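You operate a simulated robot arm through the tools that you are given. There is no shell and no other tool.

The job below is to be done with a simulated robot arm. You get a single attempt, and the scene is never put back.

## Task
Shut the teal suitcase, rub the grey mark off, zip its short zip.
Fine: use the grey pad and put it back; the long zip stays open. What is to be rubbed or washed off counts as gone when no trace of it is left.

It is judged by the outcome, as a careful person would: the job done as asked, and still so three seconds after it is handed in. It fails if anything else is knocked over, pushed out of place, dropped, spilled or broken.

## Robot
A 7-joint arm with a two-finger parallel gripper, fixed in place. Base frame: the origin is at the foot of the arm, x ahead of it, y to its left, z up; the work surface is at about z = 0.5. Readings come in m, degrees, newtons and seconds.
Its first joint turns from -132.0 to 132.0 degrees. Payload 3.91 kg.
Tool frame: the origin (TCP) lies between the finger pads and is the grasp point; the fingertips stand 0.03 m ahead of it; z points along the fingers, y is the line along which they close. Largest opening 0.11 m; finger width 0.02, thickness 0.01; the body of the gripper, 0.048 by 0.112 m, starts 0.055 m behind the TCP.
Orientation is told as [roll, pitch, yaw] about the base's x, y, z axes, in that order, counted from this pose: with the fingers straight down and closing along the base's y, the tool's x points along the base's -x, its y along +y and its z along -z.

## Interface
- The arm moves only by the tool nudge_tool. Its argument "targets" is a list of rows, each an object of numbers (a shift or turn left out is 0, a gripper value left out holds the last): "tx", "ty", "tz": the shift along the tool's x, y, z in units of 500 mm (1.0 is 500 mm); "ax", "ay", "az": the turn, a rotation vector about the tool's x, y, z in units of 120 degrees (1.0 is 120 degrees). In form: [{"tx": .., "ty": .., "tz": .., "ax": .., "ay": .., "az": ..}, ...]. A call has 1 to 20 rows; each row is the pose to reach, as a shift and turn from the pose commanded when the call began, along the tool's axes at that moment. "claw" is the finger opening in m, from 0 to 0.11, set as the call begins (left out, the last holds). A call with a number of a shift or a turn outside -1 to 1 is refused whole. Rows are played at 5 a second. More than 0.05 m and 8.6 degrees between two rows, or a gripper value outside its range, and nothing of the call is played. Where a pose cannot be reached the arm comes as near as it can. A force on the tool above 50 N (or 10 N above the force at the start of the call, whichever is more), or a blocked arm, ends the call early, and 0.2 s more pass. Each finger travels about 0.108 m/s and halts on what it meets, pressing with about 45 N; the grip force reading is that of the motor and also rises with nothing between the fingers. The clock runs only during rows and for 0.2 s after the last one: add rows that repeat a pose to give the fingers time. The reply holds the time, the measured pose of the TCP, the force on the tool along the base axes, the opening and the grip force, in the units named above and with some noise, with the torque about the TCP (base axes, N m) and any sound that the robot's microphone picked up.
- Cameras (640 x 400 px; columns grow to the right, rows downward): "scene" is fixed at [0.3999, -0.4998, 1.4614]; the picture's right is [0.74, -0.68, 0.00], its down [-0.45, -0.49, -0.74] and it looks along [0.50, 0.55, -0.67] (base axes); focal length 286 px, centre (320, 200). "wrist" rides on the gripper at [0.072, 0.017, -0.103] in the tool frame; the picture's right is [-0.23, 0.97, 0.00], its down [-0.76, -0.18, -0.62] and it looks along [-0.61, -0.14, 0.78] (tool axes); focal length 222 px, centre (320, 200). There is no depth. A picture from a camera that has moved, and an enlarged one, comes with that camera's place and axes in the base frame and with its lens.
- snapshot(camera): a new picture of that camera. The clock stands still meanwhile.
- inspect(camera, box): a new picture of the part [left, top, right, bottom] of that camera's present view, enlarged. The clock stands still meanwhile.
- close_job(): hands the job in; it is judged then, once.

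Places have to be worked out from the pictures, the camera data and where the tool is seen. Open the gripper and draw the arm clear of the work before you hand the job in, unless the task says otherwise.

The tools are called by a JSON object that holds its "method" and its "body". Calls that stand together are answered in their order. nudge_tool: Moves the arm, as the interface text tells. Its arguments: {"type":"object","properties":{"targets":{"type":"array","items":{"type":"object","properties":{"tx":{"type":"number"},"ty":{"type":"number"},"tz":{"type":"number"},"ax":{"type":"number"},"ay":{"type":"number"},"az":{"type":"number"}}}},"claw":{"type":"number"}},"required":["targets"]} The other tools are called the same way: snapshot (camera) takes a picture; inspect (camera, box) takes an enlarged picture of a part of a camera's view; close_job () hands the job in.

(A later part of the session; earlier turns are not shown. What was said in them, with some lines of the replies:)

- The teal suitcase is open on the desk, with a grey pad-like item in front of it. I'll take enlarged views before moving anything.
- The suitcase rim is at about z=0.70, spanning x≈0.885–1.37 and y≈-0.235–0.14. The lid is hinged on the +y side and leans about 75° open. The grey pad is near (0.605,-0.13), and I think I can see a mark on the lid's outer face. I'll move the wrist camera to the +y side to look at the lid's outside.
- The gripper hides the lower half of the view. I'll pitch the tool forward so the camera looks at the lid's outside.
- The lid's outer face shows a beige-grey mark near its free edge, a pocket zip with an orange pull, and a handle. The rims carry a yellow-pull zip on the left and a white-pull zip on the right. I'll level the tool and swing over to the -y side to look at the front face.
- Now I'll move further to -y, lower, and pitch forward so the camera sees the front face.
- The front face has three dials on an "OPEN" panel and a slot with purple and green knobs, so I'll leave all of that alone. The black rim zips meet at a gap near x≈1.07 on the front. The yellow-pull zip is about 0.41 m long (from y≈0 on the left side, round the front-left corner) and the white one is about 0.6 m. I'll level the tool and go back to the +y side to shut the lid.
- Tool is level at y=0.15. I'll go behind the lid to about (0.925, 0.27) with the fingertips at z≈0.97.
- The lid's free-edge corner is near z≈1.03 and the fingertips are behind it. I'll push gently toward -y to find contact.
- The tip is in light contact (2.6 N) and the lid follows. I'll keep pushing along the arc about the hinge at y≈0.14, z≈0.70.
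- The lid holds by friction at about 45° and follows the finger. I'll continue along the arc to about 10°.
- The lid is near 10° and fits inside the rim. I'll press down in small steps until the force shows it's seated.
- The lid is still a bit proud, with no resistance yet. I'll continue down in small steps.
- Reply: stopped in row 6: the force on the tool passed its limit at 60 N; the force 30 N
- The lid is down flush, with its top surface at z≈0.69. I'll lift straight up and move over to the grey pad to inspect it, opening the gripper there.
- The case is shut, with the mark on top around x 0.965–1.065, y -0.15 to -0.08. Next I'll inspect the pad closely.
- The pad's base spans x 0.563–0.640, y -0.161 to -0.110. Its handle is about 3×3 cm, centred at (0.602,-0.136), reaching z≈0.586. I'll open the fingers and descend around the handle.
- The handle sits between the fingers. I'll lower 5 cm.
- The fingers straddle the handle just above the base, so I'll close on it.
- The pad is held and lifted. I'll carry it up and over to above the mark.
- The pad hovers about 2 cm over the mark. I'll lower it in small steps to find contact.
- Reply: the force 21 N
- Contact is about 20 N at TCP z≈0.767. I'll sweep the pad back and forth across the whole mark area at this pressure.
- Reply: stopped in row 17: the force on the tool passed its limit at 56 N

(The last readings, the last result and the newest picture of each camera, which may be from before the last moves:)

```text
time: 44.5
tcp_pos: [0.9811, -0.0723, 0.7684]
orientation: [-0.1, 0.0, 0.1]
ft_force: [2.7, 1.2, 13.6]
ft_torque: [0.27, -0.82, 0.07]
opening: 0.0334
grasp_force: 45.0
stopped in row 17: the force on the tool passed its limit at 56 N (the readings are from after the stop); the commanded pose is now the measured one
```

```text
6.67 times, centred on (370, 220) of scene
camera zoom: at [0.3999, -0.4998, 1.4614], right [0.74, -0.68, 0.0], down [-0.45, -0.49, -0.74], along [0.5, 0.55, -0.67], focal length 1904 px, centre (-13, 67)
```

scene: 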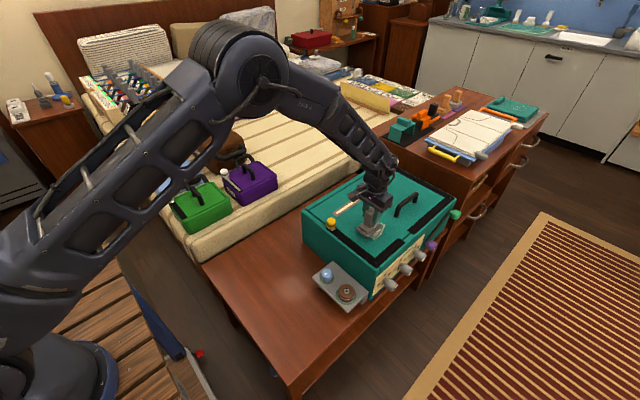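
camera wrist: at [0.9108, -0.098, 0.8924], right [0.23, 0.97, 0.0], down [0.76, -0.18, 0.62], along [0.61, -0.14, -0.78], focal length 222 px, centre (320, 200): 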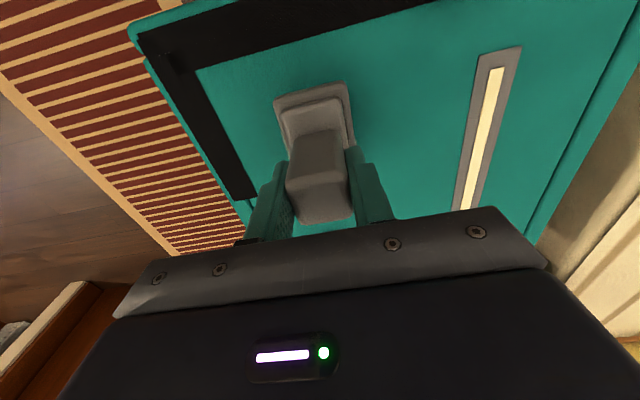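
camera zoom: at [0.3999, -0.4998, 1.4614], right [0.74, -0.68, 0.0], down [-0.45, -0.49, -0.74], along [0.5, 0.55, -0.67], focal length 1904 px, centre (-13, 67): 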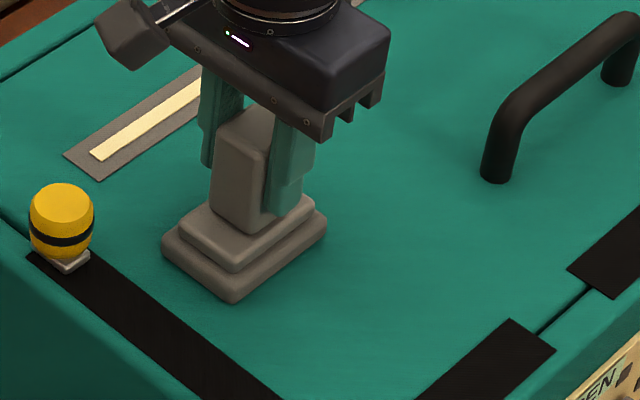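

No mark is visible outside the pad. I'll lift off and draw back to check the whole area for faint traces.

{"method": "nudge_tool", "body": {"targets": [{"tz": -0.02}, {"tz": -0.08}, {"tz": -0.16}, {"tz": -0.22, "tx": 0.06}, {"tz": -0.24, "tx": 0.14}, {"tz": -0.24, "tx": 0.22}, {"tz": -0.24, "tx": 0.3}, {"tz": -0.24, "tx": 0.38}, {"tz": -0.24, "tx": 0.38}]}}

{"method": "inspect", "body": {"camera": "scene", "box": [330, 190, 410, 250]}}

{"method": "inspect", "body": {"camera": "scene", "box": [300, 150, 460, 260]}}

{"method": "snapshot", "body": {"camera": "wrist"}}

```text
time: 46.5
tcp_pos: [0.7904, -0.0724, 0.8871]
orientation: [0.0, 0.2, 0.0]
ft_force: [-0.3, 0.6, -0.5]
ft_torque: [-0.02, -0.01, 0.01]
opening: 0.0333
grasp_force: 45.0
```

```text
6.67 times, centred on (370, 220) of scene
camera zoom: at [0.3999, -0.4998, 1.4614], right [0.74, -0.68, 0.0], down [-0.45, -0.49, -0.74], along [0.5, 0.55, -0.67], focal length 1904 px, centre (-13, 67)
```

zoom: 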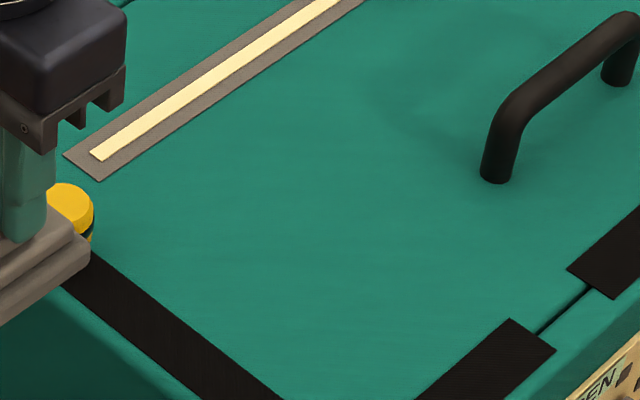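

```text
3.64 times, centred on (380, 205) of scene
camera zoom: at [0.3999, -0.4998, 1.4614], right [0.74, -0.68, 0.0], down [-0.45, -0.49, -0.74], along [0.5, 0.55, -0.67], focal length 1038 px, centre (102, 182)
```

zoom: 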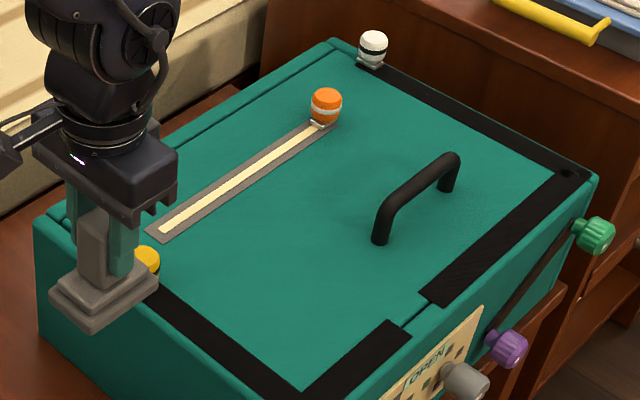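

```text
taken
camera wrist: at [0.7187, -0.056, 0.9924], right [0.23, 0.97, 0.0], down [0.76, -0.18, 0.62], along [0.6, -0.14, -0.78], focal length 222 px, centre (320, 200)
```

wrist: 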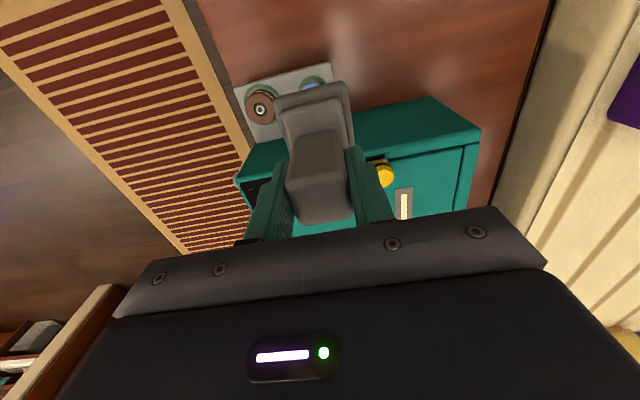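

The mark is gone with no visible trace. I'll take the pad back to its original spot at (0.601,-0.136) and lower it.

{"method": "nudge_tool", "body": {"targets": [{"tx": 0.08, "ty": -0.03}, {"tx": 0.16, "ty": -0.06}, {"tx": 0.24, "ty": -0.09}, {"tx": 0.32, "ty": -0.12}, {"tx": 0.378, "ty": -0.127}, {"tx": 0.378, "ty": -0.127, "tz": 0.08}, {"tx": 0.378, "ty": -0.127, "tz": 0.17}, {"tx": 0.378, "ty": -0.127, "tz": 0.26}, {"tx": 0.378, "ty": -0.127, "tz": 0.35}, {"tx": 0.378, "ty": -0.127, "tz": 0.44}, {"tx": 0.378, "ty": -0.127, "tz": 0.52}, {"tx": 0.378, "ty": -0.127, "tz": 0.57}, {"tx": 0.378, "ty": -0.127, "tz": 0.6}, {"tx": 0.378, "ty": -0.127, "tz": 0.605}, {"tx": 0.378, "ty": -0.127, "tz": 0.605}]}}

{"method": "inspect", "body": {"camera": "scene", "box": [260, 290, 330, 360]}}

```text
time: 49.6
tcp_pos: [0.6001, -0.1366, 0.5826]
orientation: [0.1, 0.1, 0.1]
ft_force: [0.7, -0.1, -1.3]
ft_torque: [-0.01, -0.02, 0.03]
opening: 0.0332
grasp_force: 44.7
```

```text
5.71 times, centred on (295, 325) of scene
camera zoom: at [0.3999, -0.4998, 1.4614], right [0.74, -0.68, 0.0], down [-0.45, -0.49, -0.74], along [0.5, 0.55, -0.67], focal length 1632 px, centre (463, -514)
```

zoom: 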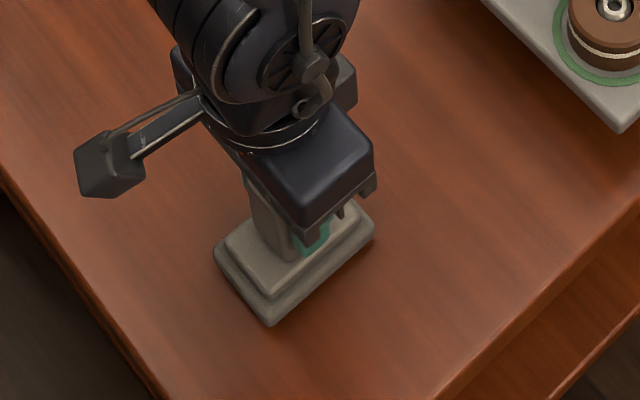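

The pad is about 5 mm above the desk. I'll lower it in small steps until it touches.

{"method": "nudge_tool", "body": {"targets": [{"tx": -0.002, "ty": 0.001, "tz": 0.004}, {"tx": -0.002, "ty": 0.001, "tz": 0.008}, {"tx": -0.002, "ty": 0.001, "tz": 0.01}, {"tx": -0.002, "ty": 0.001, "tz": 0.01}]}}

```text
time: 50.6
tcp_pos: [0.602, -0.1368, 0.5777]
orientation: [0.0, 0.2, 0.0]
ft_force: [-0.2, 0.1, -1.1]
ft_torque: [0.03, 0.0, 0.03]
opening: 0.0331
grasp_force: 44.8
```

{"method": "nudge_tool", "body": {"targets": [{"tz": 0.001}, {"tz": 0.002}, {"tz": 0.003}]}}

```text
time: 51.5
tcp_pos: [0.6028, -0.1365, 0.5779]
orientation: [-0.1, 0.1, 0.1]
ft_force: [-4.0, -1.9, 13.6]
ft_torque: [-0.04, -0.38, -0.06]
opening: 0.0335
grasp_force: 45.2
```

The pad is on the desk (13.6 N contact), so I'll release it and rise.

{"method": "nudge_tool", "body": {"targets": [{"tz": 0.0}, {"tz": 0.0}, {"tz": 0.0}, {"tz": -0.04}, {"tz": -0.1}, {"tz": -0.18}, {"tz": -0.26}, {"tz": -0.35}, {"tz": -0.44}, {"tz": -0.53}, {"tz": -0.53}], "claw": 0.08}}

{"method": "inspect", "body": {"camera": "scene", "box": [260, 300, 330, 360]}}

{"method": "inspect", "body": {"camera": "scene", "box": [310, 190, 400, 280]}}

```text
time: 53.9
tcp_pos: [0.6046, -0.1369, 0.8433]
orientation: [0.0, 0.2, 0.1]
ft_force: [-0.4, -0.2, 0.3]
ft_torque: [0.0, 0.01, 0.01]
opening: 0.0799
grasp_force: 0.1
```

```text
6.67 times, centred on (295, 330) of scene
camera zoom: at [0.3999, -0.4998, 1.4614], right [0.74, -0.68, 0.0], down [-0.45, -0.49, -0.74], along [0.5, 0.55, -0.67], focal length 1904 px, centre (487, -667)
```

zoom: 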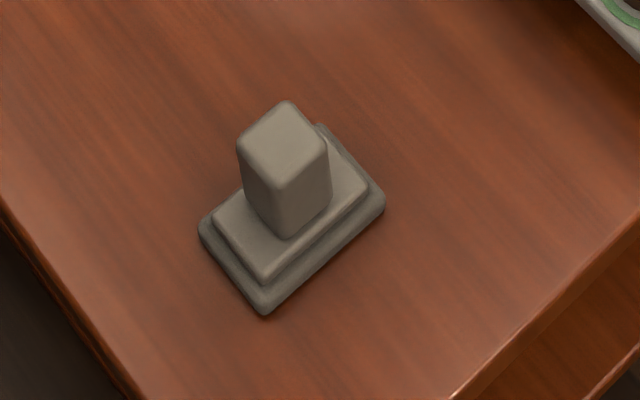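

```text
4.44 times, centred on (355, 235) of scene
camera zoom: at [0.3999, -0.4998, 1.4614], right [0.74, -0.68, 0.0], down [-0.45, -0.49, -0.74], along [0.5, 0.55, -0.67], focal length 1269 px, centre (164, 44)
```

zoom: 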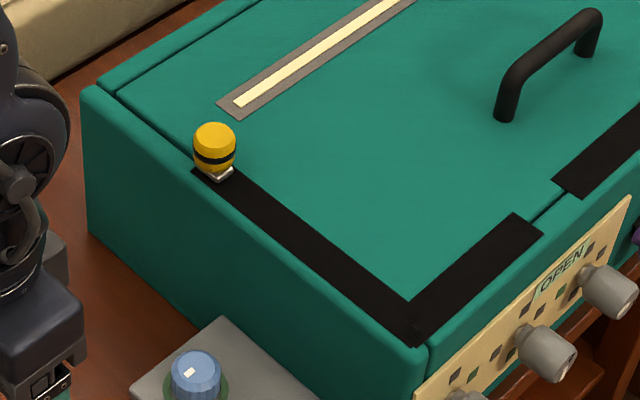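

The pad is back in place to within about 2 mm. The yellow pull knob (about 3.4 cm wide) stands on the left tape near (0.90,-0.01), z 0.705–0.74. I'll move above it for a close look.

{"method": "nudge_tool", "body": {"targets": [{"tx": -0.08, "ty": 0.032}, {"tx": -0.16, "ty": 0.064}, {"tx": -0.24, "ty": 0.096}, {"tx": -0.32, "ty": 0.128}, {"tx": -0.4, "ty": 0.16}, {"tx": -0.48, "ty": 0.2}, {"tx": -0.55, "ty": 0.23}, {"tx": -0.59, "ty": 0.252}, {"tx": -0.59, "ty": 0.252, "tz": 0.05}, {"tx": -0.59, "ty": 0.252, "tz": 0.05}]}}

{"method": "snapshot", "body": {"camera": "wrist"}}

{"method": "inspect", "body": {"camera": "scene", "box": [310, 190, 380, 250]}}

```text
time: 56.0
tcp_pos: [0.8967, -0.0093, 0.8139]
orientation: [0.1, 0.1, 0.1]
ft_force: [0.5, -0.9, -0.7]
ft_torque: [-0.03, 0.0, 0.02]
opening: 0.0802
grasp_force: 0.0
```

```text
taken
camera wrist: at [0.8241, 0.009, 0.9196], right [0.23, 0.97, 0.0], down [0.76, -0.18, 0.62], along [0.61, -0.14, -0.78], focal length 222 px, centre (320, 200)
```

wrist: 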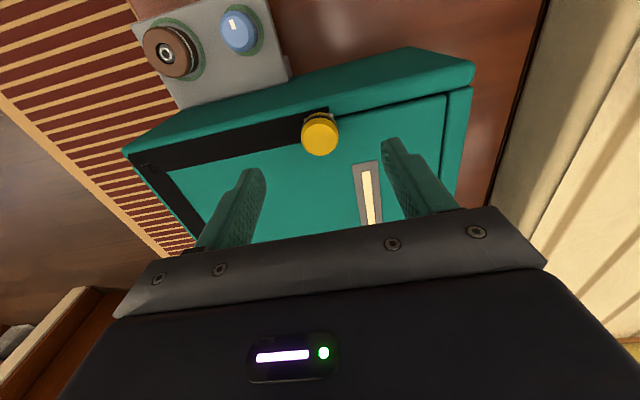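

```text
6.67 times, centred on (345, 220) of scene
camera zoom: at [0.3999, -0.4998, 1.4614], right [0.74, -0.68, 0.0], down [-0.45, -0.49, -0.74], along [0.5, 0.55, -0.67], focal length 1904 px, centre (153, 67)
```

zoom: 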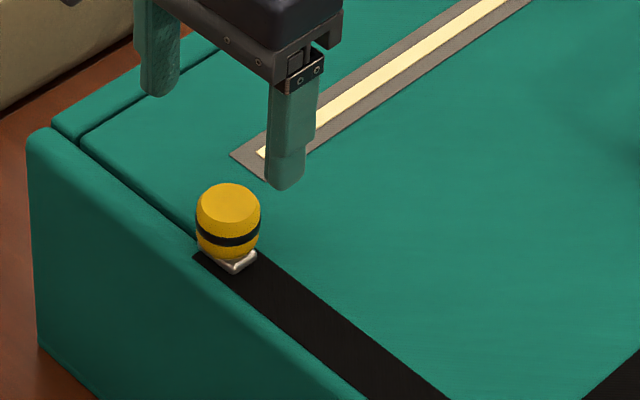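

The knob centre is about (0.899,-0.009), top z≈0.733, and it lies between the fingers. I'll descend to fingertip z≈0.703 and then grip.

{"method": "nudge_tool", "body": {"targets": [{"tx": -0.006, "tz": 0.06}, {"tx": -0.006, "tz": 0.12}, {"tx": -0.006, "tz": 0.15}, {"tx": -0.006, "tz": 0.162}, {"tx": -0.006, "tz": 0.162}]}}

{"method": "inspect", "body": {"camera": "scene", "box": [310, 190, 380, 250]}}

{"method": "snapshot", "body": {"camera": "wrist"}}

```text
time: 57.2
tcp_pos: [0.8996, -0.011, 0.7357]
orientation: [0.0, 0.1, 0.2]
ft_force: [0.3, 0.4, -0.1]
ft_torque: [0.0, -0.03, 0.03]
opening: 0.0801
grasp_force: 0.1
```

```text
6.67 times, centred on (345, 220) of scene
camera zoom: at [0.3999, -0.4998, 1.4614], right [0.74, -0.68, 0.0], down [-0.45, -0.49, -0.74], along [0.5, 0.55, -0.67], focal length 1904 px, centre (153, 67)
```

zoom: 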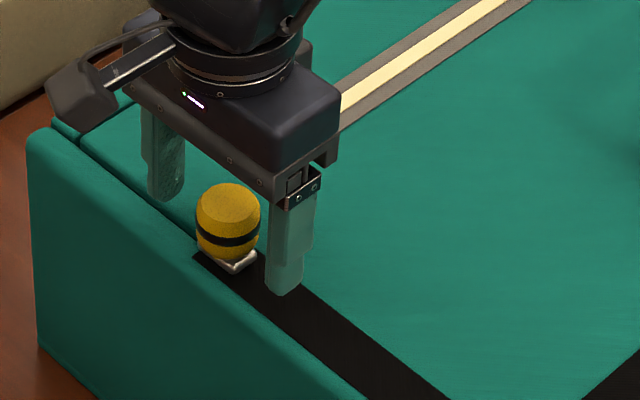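

```text
taken
camera wrist: at [0.8272, 0.0074, 0.8401], right [0.23, 0.97, 0.0], down [0.76, -0.18, 0.62], along [0.61, -0.14, -0.78], focal length 222 px, centre (320, 200)
```

wrist: 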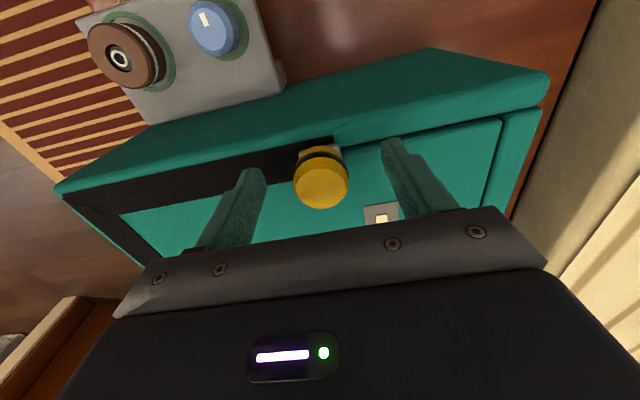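

The knob is centred between the fingers, so I'll close the grip on it.

{"method": "nudge_tool", "body": {"targets": [{"tz": 0.0}, {"tz": 0.0}, {"tz": 0.0}, {"tz": 0.0}], "claw": 0.0}}

{"method": "inspect", "body": {"camera": "scene", "box": [310, 190, 380, 250]}}

```text
time: 58.2
tcp_pos: [0.8998, -0.0105, 0.7346]
orientation: [0.0, 0.2, 0.2]
ft_force: [0.6, -1.9, -0.4]
ft_torque: [0.4, -0.01, -0.01]
opening: 0.0331
grasp_force: 45.1
```

```text
6.67 times, centred on (345, 220) of scene
camera zoom: at [0.3999, -0.4998, 1.4614], right [0.74, -0.68, 0.0], down [-0.45, -0.49, -0.74], along [0.5, 0.55, -0.67], focal length 1904 px, centre (153, 67)
```

zoom: 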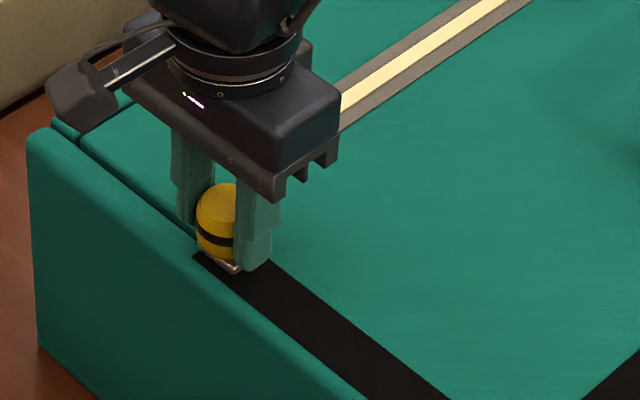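

The knob is gripped (3.3 cm). I'll slide it along the left tape toward -y, stopping short of the corner.

{"method": "nudge_tool", "body": {"targets": [{"ty": -0.02}, {"ty": -0.04}, {"ty": -0.07}, {"ty": -0.1, "tx": -0.001}, {"ty": -0.13, "tx": -0.001}, {"ty": -0.16, "tx": -0.002}, {"ty": -0.19, "tx": -0.002}, {"ty": -0.22, "tx": -0.002}, {"ty": -0.25, "tx": -0.003}, {"ty": -0.28, "tx": -0.003}, {"ty": -0.31, "tx": -0.004}]}}

{"method": "inspect", "body": {"camera": "scene", "box": [310, 190, 410, 280]}}

{"method": "snapshot", "body": {"camera": "wrist"}}

```text
time: 60.6
tcp_pos: [0.9013, -0.1649, 0.7347]
orientation: [0.1, 0.2, -0.1]
ft_force: [-41.0, -0.3, 8.8]
ft_torque: [0.33, 0.48, -0.09]
opening: 0.0327
grasp_force: 45.2
```

```text
4.44 times, centred on (360, 235) of scene
camera zoom: at [0.3999, -0.4998, 1.4614], right [0.74, -0.68, 0.0], down [-0.45, -0.49, -0.74], along [0.5, 0.55, -0.67], focal length 1269 px, centre (142, 44)
```

zoom: 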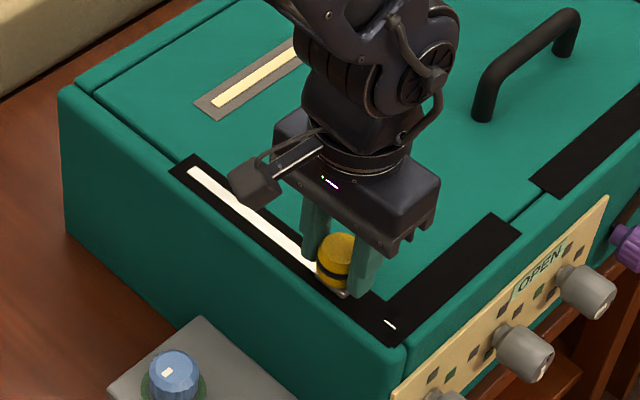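

```text
taken
camera wrist: at [0.8289, -0.148, 0.8403], right [0.23, 0.97, 0.0], down [0.77, -0.18, 0.62], along [0.6, -0.14, -0.79], focal length 222 px, centre (320, 200)
```

wrist: 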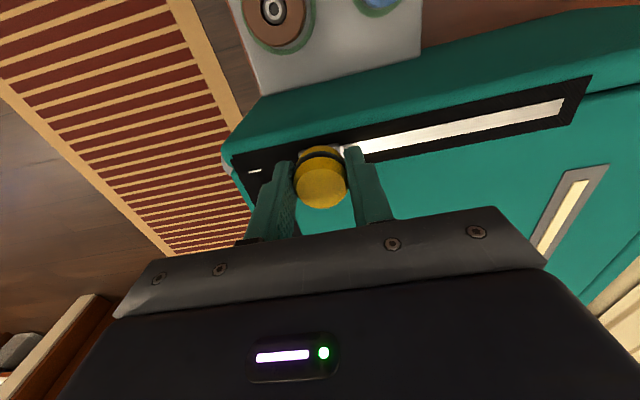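

Behind the slider the zip now shows a white closed line. The pocket zip shows the same line along its full length, so it was already closed, and yellow is the short open one. The -41 N in x says the track drifts slightly to -x, so I'll correct x by about -5 mm and continue toward the corner.

{"method": "nudge_tool", "body": {"targets": [{"tx": 0.005}, {"tx": 0.01}, {"tx": 0.01, "ty": -0.015}, {"tx": 0.01, "ty": -0.03}, {"tx": 0.01, "ty": -0.045}]}}

{"method": "inspect", "body": {"camera": "scene", "box": [330, 210, 410, 280]}}

{"method": "inspect", "body": {"camera": "wrist", "box": [200, 80, 400, 210]}}

```text
time: 61.9
tcp_pos: [0.8991, -0.1854, 0.7352]
orientation: [-0.1, 0.1, 0.1]
ft_force: [32.2, 0.8, -23.3]
ft_torque: [0.43, -0.36, -0.02]
opening: 0.0331
grasp_force: 45.4
```

```text
5.71 times, centred on (370, 245) of scene
camera zoom: at [0.3999, -0.4998, 1.4614], right [0.74, -0.68, 0.0], down [-0.45, -0.49, -0.74], along [0.5, 0.55, -0.67], focal length 1632 px, centre (34, -57)
```

zoom: 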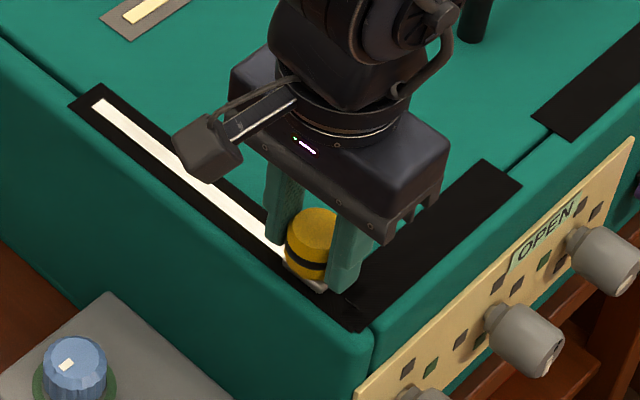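

```text
3.08 times, centred on (300, 145) of wrist
camera zoom: at [0.8268, -0.1695, 0.84], right [0.23, 0.97, 0.0], down [0.76, -0.18, 0.62], along [0.61, -0.14, -0.78], focal length 684 px, centre (382, 369)
```

zoom: 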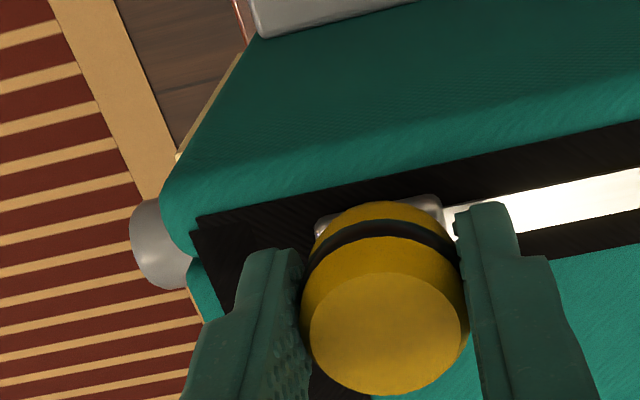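

The force flipped to +32 N in x, so the neutral track is x≈0.899. I'll set that and step on toward the corner, watching the y force.

{"method": "nudge_tool", "body": {"targets": [{"tx": -0.0045}, {"tx": -0.0045, "ty": -0.01}, {"tx": -0.0045, "ty": -0.02}, {"tx": -0.0045, "ty": -0.03}]}}

{"method": "inspect", "body": {"camera": "scene", "box": [330, 210, 410, 280]}}

{"method": "inspect", "body": {"camera": "wrist", "box": [200, 80, 400, 210]}}

```text
time: 62.9
tcp_pos: [0.8991, -0.2024, 0.7356]
orientation: [-0.1, 0.1, 0.1]
ft_force: [11.0, 1.6, -1.3]
ft_torque: [0.45, 0.08, 0.1]
opening: 0.0328
grasp_force: 45.0
```

```text
5.71 times, centred on (370, 245) of scene
camera zoom: at [0.3999, -0.4998, 1.4614], right [0.74, -0.68, 0.0], down [-0.45, -0.49, -0.74], along [0.5, 0.55, -0.67], focal length 1632 px, centre (34, -57)
```

zoom: 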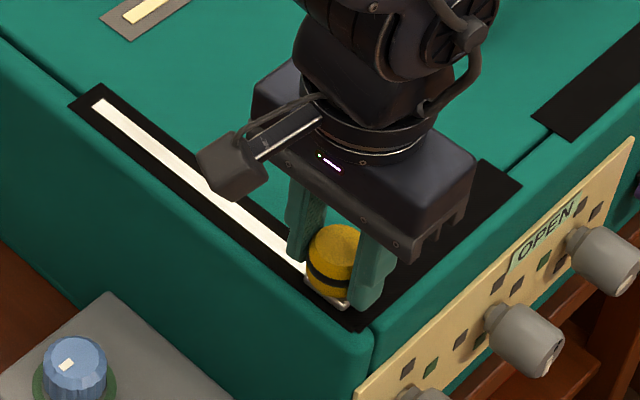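

```text
3.08 times, centred on (300, 145) of wrist
camera zoom: at [0.8271, -0.1855, 0.8402], right [0.23, 0.97, 0.0], down [0.76, -0.18, 0.62], along [0.6, -0.14, -0.78], focal length 684 px, centre (382, 369)
```

zoom: 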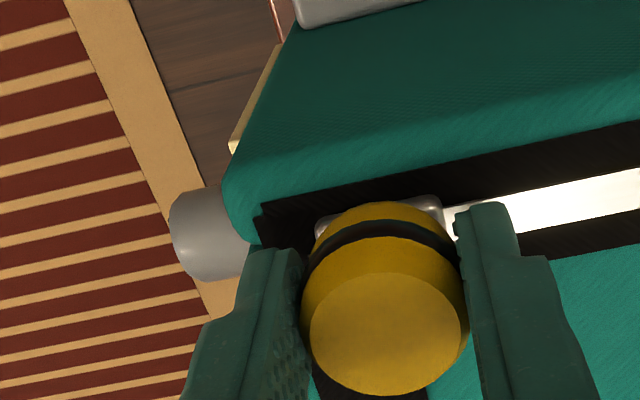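

No y resistance yet. The tape's outer front edge is about y=-0.230, so the corner centre is near y≈-0.2155. I'll step on in small increments.

{"method": "nudge_tool", "body": {"targets": [{"ty": -0.008, "tx": -0.0005}, {"ty": -0.016, "tx": -0.001}, {"ty": -0.022, "tx": -0.001}]}}

```text
time: 63.6
tcp_pos: [0.9005, -0.2137, 0.7358]
orientation: [0.0, 0.2, 0.0]
ft_force: [2.2, 0.2, 6.8]
ft_torque: [0.48, 0.01, 0.04]
opening: 0.0331
grasp_force: 45.1
```

{"method": "nudge_tool", "body": {"targets": [{"ty": -0.003}, {"ty": -0.006}, {"ty": -0.006}]}}

{"method": "inspect", "body": {"camera": "scene", "box": [330, 210, 410, 280]}}

{"method": "inspect", "body": {"camera": "wrist", "box": [200, 80, 400, 210]}}

```text
time: 64.5
tcp_pos: [0.8996, -0.2166, 0.7353]
orientation: [0.0, 0.2, 0.1]
ft_force: [0.5, -0.1, 1.1]
ft_torque: [0.41, -0.03, 0.07]
opening: 0.0327
grasp_force: 44.7
```

```text
5.71 times, centred on (370, 245) of scene
camera zoom: at [0.3999, -0.4998, 1.4614], right [0.74, -0.68, 0.0], down [-0.45, -0.49, -0.74], along [0.5, 0.55, -0.67], focal length 1632 px, centre (34, -57)
```

zoom: 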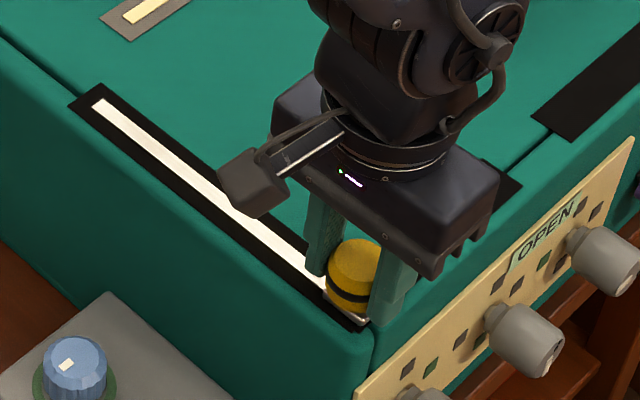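

```text
3.08 times, centred on (300, 145) of wrist
camera zoom: at [0.8272, -0.1994, 0.8402], right [0.23, 0.97, 0.0], down [0.76, -0.18, 0.62], along [0.6, -0.14, -0.78], focal length 684 px, centre (382, 369)
```

zoom: 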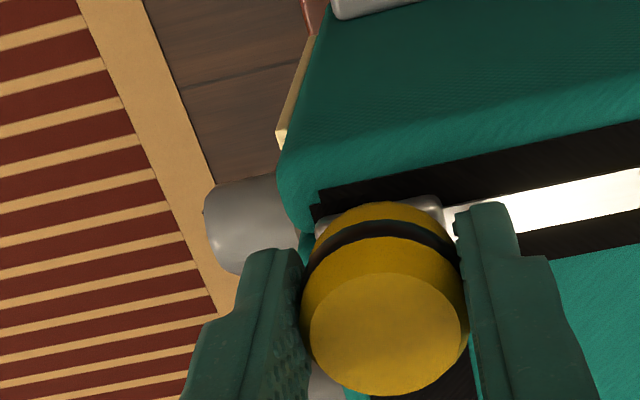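

The slider now sits on the corner square with nearly no side force. I'll test sliding it along the front in +x.

{"method": "nudge_tool", "body": {"targets": [{"tx": -0.005}, {"tx": -0.01}, {"tx": -0.015}, {"tx": -0.02}]}}

{"method": "inspect", "body": {"camera": "scene", "box": [330, 210, 410, 280]}}

```text
time: 65.5
tcp_pos: [0.9102, -0.2153, 0.7362]
orientation: [0.0, 0.2, 0.1]
ft_force: [0.0, -0.2, -6.4]
ft_torque: [0.34, 0.24, 0.01]
opening: 0.0328
grasp_force: 44.5
```

```text
5.71 times, centred on (370, 245) of scene
camera zoom: at [0.3999, -0.4998, 1.4614], right [0.74, -0.68, 0.0], down [-0.45, -0.49, -0.74], along [0.5, 0.55, -0.67], focal length 1632 px, centre (34, -57)
```

zoom: 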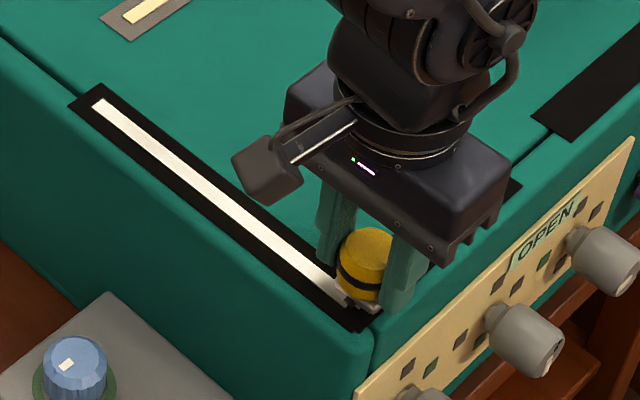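

It rounded the corner freely. I'll continue along the front in +x while monitoring the y force.

{"method": "nudge_tool", "body": {"targets": [{"tx": -0.02}, {"tx": -0.04}, {"tx": -0.06}, {"tx": -0.08}, {"tx": -0.1}]}}

{"method": "inspect", "body": {"camera": "scene", "box": [330, 200, 410, 270]}}

```text
time: 66.7
tcp_pos: [0.9632, -0.2162, 0.7362]
orientation: [0.0, 0.2, 0.2]
ft_force: [-0.8, -0.9, -13.1]
ft_torque: [0.34, 0.02, -0.04]
opening: 0.0329
grasp_force: 45.5
```

```text
5.71 times, centred on (370, 235) of scene
camera zoom: at [0.3999, -0.4998, 1.4614], right [0.74, -0.68, 0.0], down [-0.45, -0.49, -0.74], along [0.5, 0.55, -0.67], focal length 1632 px, centre (34, 0)
```

zoom: 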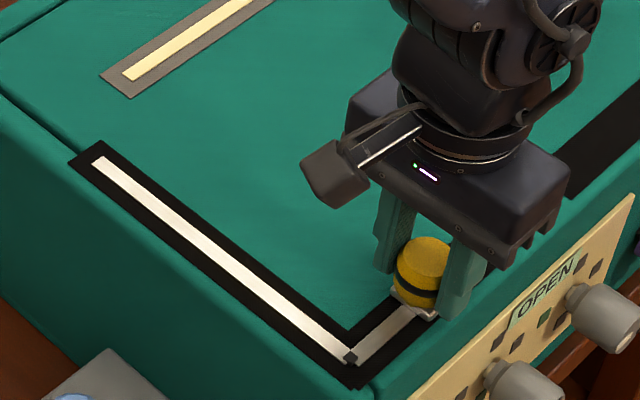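

It's working well and the side forces are small. I'll continue toward the end of the short zip near x≈1.03.

{"method": "nudge_tool", "body": {"targets": [{"tx": -0.02, "tz": 0.001}, {"tx": -0.04, "tz": 0.002}, {"tx": -0.06, "tz": 0.002}, {"tx": -0.08, "tz": 0.002}, {"tx": -0.1, "tz": 0.002}, {"tx": -0.11, "tz": 0.002}]}}

{"method": "inspect", "body": {"camera": "scene", "box": [340, 190, 420, 260]}}

{"method": "inspect", "body": {"camera": "wrist", "box": [200, 80, 400, 210]}}

```text
time: 68.0
tcp_pos: [1.0154, -0.2162, 0.7355]
orientation: [0.0, 0.1, 0.0]
ft_force: [0.7, -0.3, 11.3]
ft_torque: [0.36, 0.08, 0.01]
opening: 0.033
grasp_force: 44.4
```

```text
5.71 times, centred on (380, 225) of scene
camera zoom: at [0.3999, -0.4998, 1.4614], right [0.74, -0.68, 0.0], down [-0.45, -0.49, -0.74], along [0.5, 0.55, -0.67], focal length 1632 px, centre (-23, 57)
```

zoom: 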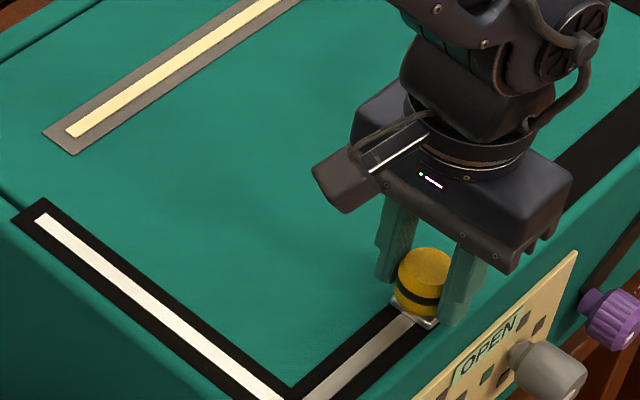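

```text
3.08 times, centred on (300, 145) of wrist
camera zoom: at [0.9426, -0.1995, 0.8401], right [0.23, 0.97, 0.0], down [0.76, -0.18, 0.62], along [0.61, -0.14, -0.78], focal length 684 px, centre (382, 369)
```

zoom: 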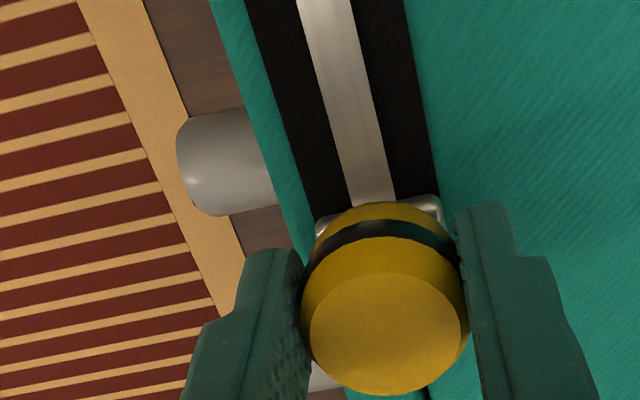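

Still free. I'll creep on in small steps until the end stop shows as x force.

{"method": "nudge_tool", "body": {"targets": [{"tx": -0.008}, {"tx": -0.016}, {"tx": -0.024}, {"tx": -0.03}]}}

{"method": "inspect", "body": {"camera": "scene", "box": [340, 190, 420, 260]}}

```text
time: 69.0
tcp_pos: [1.0305, -0.2149, 0.7349]
orientation: [0.0, 0.2, 0.0]
ft_force: [0.2, -0.1, 15.5]
ft_torque: [0.35, 0.02, -0.01]
opening: 0.0327
grasp_force: 45.3
```

```text
5.71 times, centred on (380, 225) of scene
camera zoom: at [0.3999, -0.4998, 1.4614], right [0.74, -0.68, 0.0], down [-0.45, -0.49, -0.74], along [0.5, 0.55, -0.67], focal length 1632 px, centre (-23, 57)
```

zoom: 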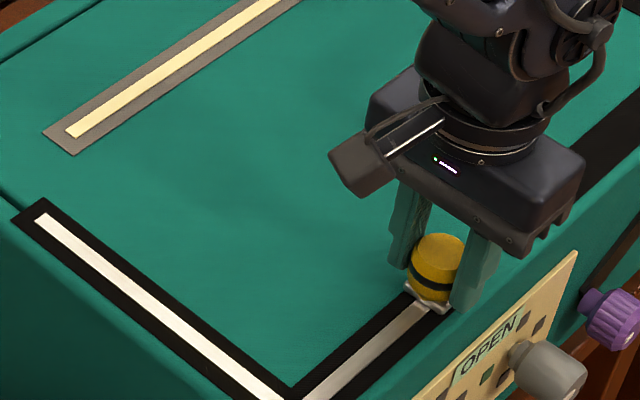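

{"method": "nudge_tool", "body": {"targets": [{"tx": -0.005}, {"tx": -0.01}, {"tx": -0.015}, {"tx": -0.02}]}}

{"method": "inspect", "body": {"camera": "scene", "box": [340, 190, 420, 260]}}

{"method": "inspect", "body": {"camera": "wrist", "box": [200, 80, 400, 210]}}

```text
time: 69.7
tcp_pos: [1.0312, -0.2166, 0.7349]
orientation: [0.0, 0.5, 0.0]
ft_force: [-22.5, 0.1, 21.0]
ft_torque: [0.4, 0.54, 0.21]
opening: 0.0331
grasp_force: 44.7
stopped in row 3: the force on the tool passed its limit at 55 N (the readings are from after the stop); the commanded pose is now the measured one
```

```text
5.71 times, centred on (380, 225) of scene
camera zoom: at [0.3999, -0.4998, 1.4614], right [0.74, -0.68, 0.0], down [-0.45, -0.49, -0.74], along [0.5, 0.55, -0.67], focal length 1632 px, centre (-23, 57)
```

zoom: 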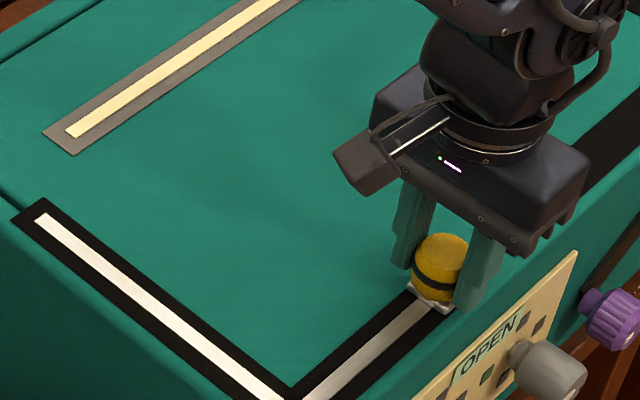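

```text
3.08 times, centred on (300, 145) of wrist
camera zoom: at [0.9601, -0.1994, 0.8405], right [0.23, 0.97, 0.0], down [0.77, -0.18, 0.62], along [0.6, -0.14, -0.79], focal length 684 px, centre (382, 369)
```

zoom: 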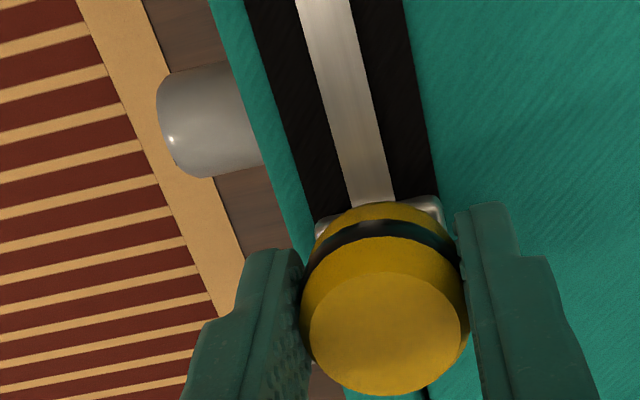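

There's a firm end stop at x≈1.032 and the zip line runs closed up to it. I'll release the pull and rise straight up.

{"method": "nudge_tool", "body": {"targets": [{"tz": 0.0}, {"tz": 0.0}, {"tz": 0.0}, {"tz": -0.04}, {"tz": -0.1}, {"tz": -0.18}, {"tz": -0.27}, {"tz": -0.36}, {"tz": -0.42, "tx": 0.06}, {"tz": -0.42, "tx": 0.15}, {"tz": -0.42, "tx": 0.24}, {"tz": -0.42, "tx": 0.33}, {"tz": -0.42, "tx": 0.42}, {"tz": -0.42, "tx": 0.51}, {"tz": -0.42, "tx": 0.6}, {"tz": -0.42, "tx": 0.69}, {"tz": -0.42, "tx": 0.69}], "claw": 0.07}}

{"method": "snapshot", "body": {"camera": "scene"}}

{"method": "inspect", "body": {"camera": "scene", "box": [300, 140, 470, 270]}}

{"method": "inspect", "body": {"camera": "scene", "box": [340, 190, 420, 260]}}

```text
time: 73.3
tcp_pos: [0.6922, -0.2155, 0.9461]
orientation: [0.0, 0.4, 0.1]
ft_force: [0.8, 0.1, 0.5]
ft_torque: [0.0, 0.0, 0.0]
opening: 0.07
grasp_force: 0.1
```

```text
taken
```

scene: 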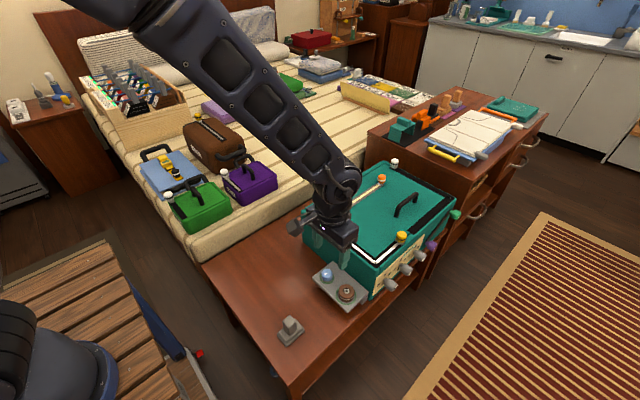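

```text
3.08 times, centred on (385, 205) of scene
camera zoom: at [0.3999, -0.4998, 1.4614], right [0.74, -0.68, 0.0], down [-0.45, -0.49, -0.74], along [0.5, 0.55, -0.67], focal length 879 px, centre (120, 185)
```

zoom: 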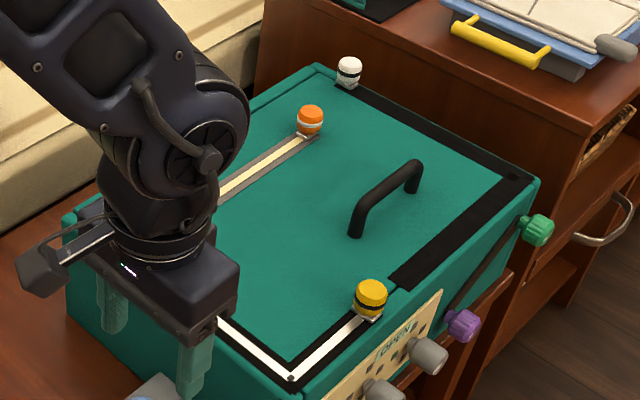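

```text
5.71 times, centred on (380, 225) of scene
camera zoom: at [0.3999, -0.4998, 1.4614], right [0.74, -0.68, 0.0], down [-0.45, -0.49, -0.74], along [0.5, 0.55, -0.67], focal length 1632 px, centre (-23, 57)
```

zoom: 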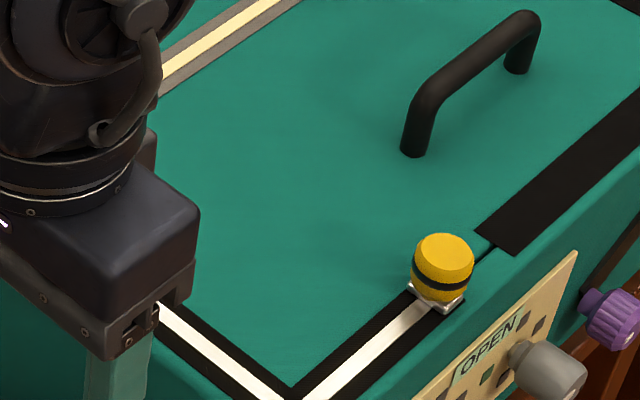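

The short zip is closed to its end, the white long zip is untouched, and the mark area is clean. I'll draw the arm well clear, open the gripper fully, and do a final check.

{"method": "nudge_tool", "body": {"targets": [{"tz": -0.08}, {"tz": -0.16}, {"tz": -0.24}, {"tz": -0.32, "tx": 0.02}, {"tz": -0.4, "tx": 0.05}, {"tz": -0.46, "tx": 0.1, "ty": 0.05}, {"tz": -0.5, "tx": 0.14, "ty": 0.12}, {"tz": -0.5, "tx": 0.18, "ty": 0.2}, {"tz": -0.5, "tx": 0.2, "ty": 0.29}, {"tz": -0.5, "tx": 0.2, "ty": 0.38}, {"tz": -0.5, "tx": 0.2, "ty": 0.47}, {"tz": -0.5, "tx": 0.2, "ty": 0.56}, {"tz": -0.5, "tx": 0.2, "ty": 0.65}, {"tz": -0.5, "tx": 0.2, "ty": 0.7}, {"tz": -0.5, "tx": 0.2, "ty": 0.7}], "claw": 0.11}}

{"method": "snapshot", "body": {"camera": "scene"}}

{"method": "inspect", "body": {"camera": "scene", "box": [290, 150, 470, 280]}}

{"method": "inspect", "body": {"camera": "scene", "box": [260, 250, 400, 360]}}

```text
time: 76.5
tcp_pos: [0.5921, 0.1328, 1.1963]
orientation: [0.0, 0.5, 0.0]
ft_force: [0.7, -0.1, -0.1]
ft_torque: [0.03, 0.0, 0.01]
opening: 0.1099
grasp_force: 0.1
```

```text
taken
```

scene: 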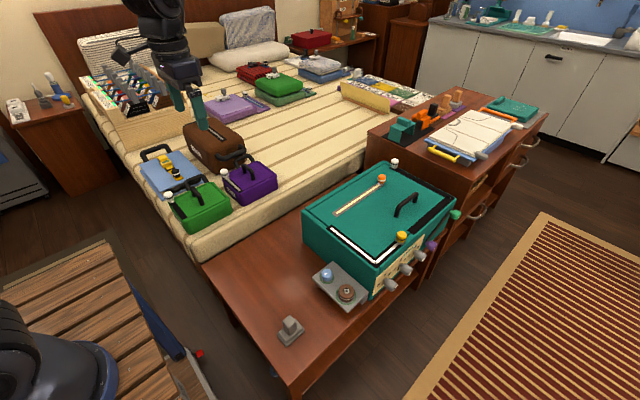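

```text
3.08 times, centred on (380, 215) of scene
camera zoom: at [0.3999, -0.4998, 1.4614], right [0.74, -0.68, 0.0], down [-0.45, -0.49, -0.74], along [0.5, 0.55, -0.67], focal length 879 px, centre (135, 154)
```

zoom: 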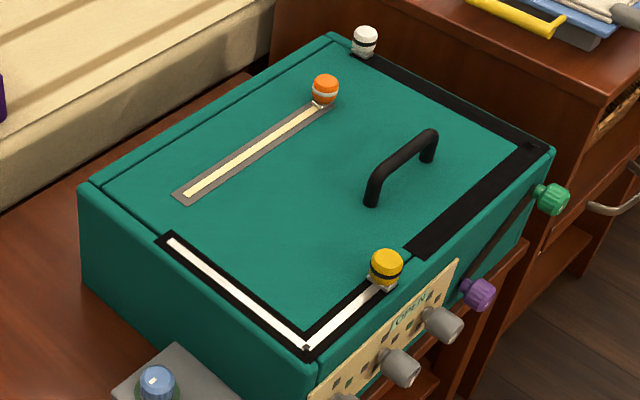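

```text
3.64 times, centred on (330, 305) of scene
camera zoom: at [0.3999, -0.4998, 1.4614], right [0.74, -0.68, 0.0], down [-0.45, -0.49, -0.74], along [0.5, 0.55, -0.67], focal length 1038 px, centre (284, -182)
```

zoom: 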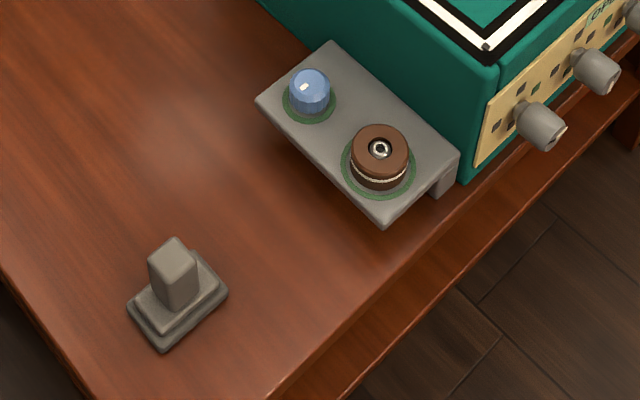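

The case is shut, the short zip is closed, the long zip is open, the pad is back and the arm is clear. One last magnified look at where the mark was.

{"method": "inspect", "body": {"camera": "scene", "box": [350, 200, 400, 240]}}

```text
10.00 times, centred on (375, 220) of scene
camera zoom: at [0.3999, -0.4998, 1.4614], right [0.74, -0.68, 0.0], down [-0.45, -0.49, -0.74], along [0.5, 0.55, -0.67], focal length 2856 px, centre (-230, 0)
```

zoom: 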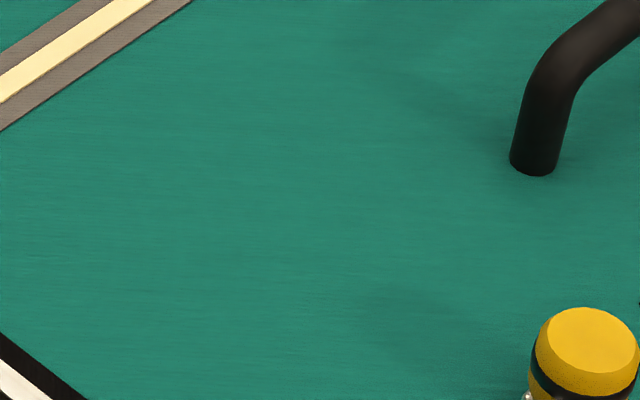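

The lid is clean: the only faint darkening is the soft shadow of the knob and handle. I'm handing the job in.

{"method": "close_job", "body": {}}

```text
The job is handed in.
```

The teal suitcase is shut, the grey mark is rubbed off, and the short zip is closed. I've handed the job in, but no verdict came back.

- **Suitcase:** the lid is down flush with the rim.
- **Mark:** a magnified view of the lid shows no trace of it.
- **Pad:** the grey pad is back on the desk, within about 2 mm of where it started.
- **Short zip:** I took this to be the yellow-pull one. It is zipped round the front-left corner to its end stop.
- **Other zips:** the long, white-pull zip is still open. I left the orange-pull pocket zip on the lid alone, as it looked already closed.

Nothing else looked moved in the last pictures. The gripper is open and the arm is clear of the work.
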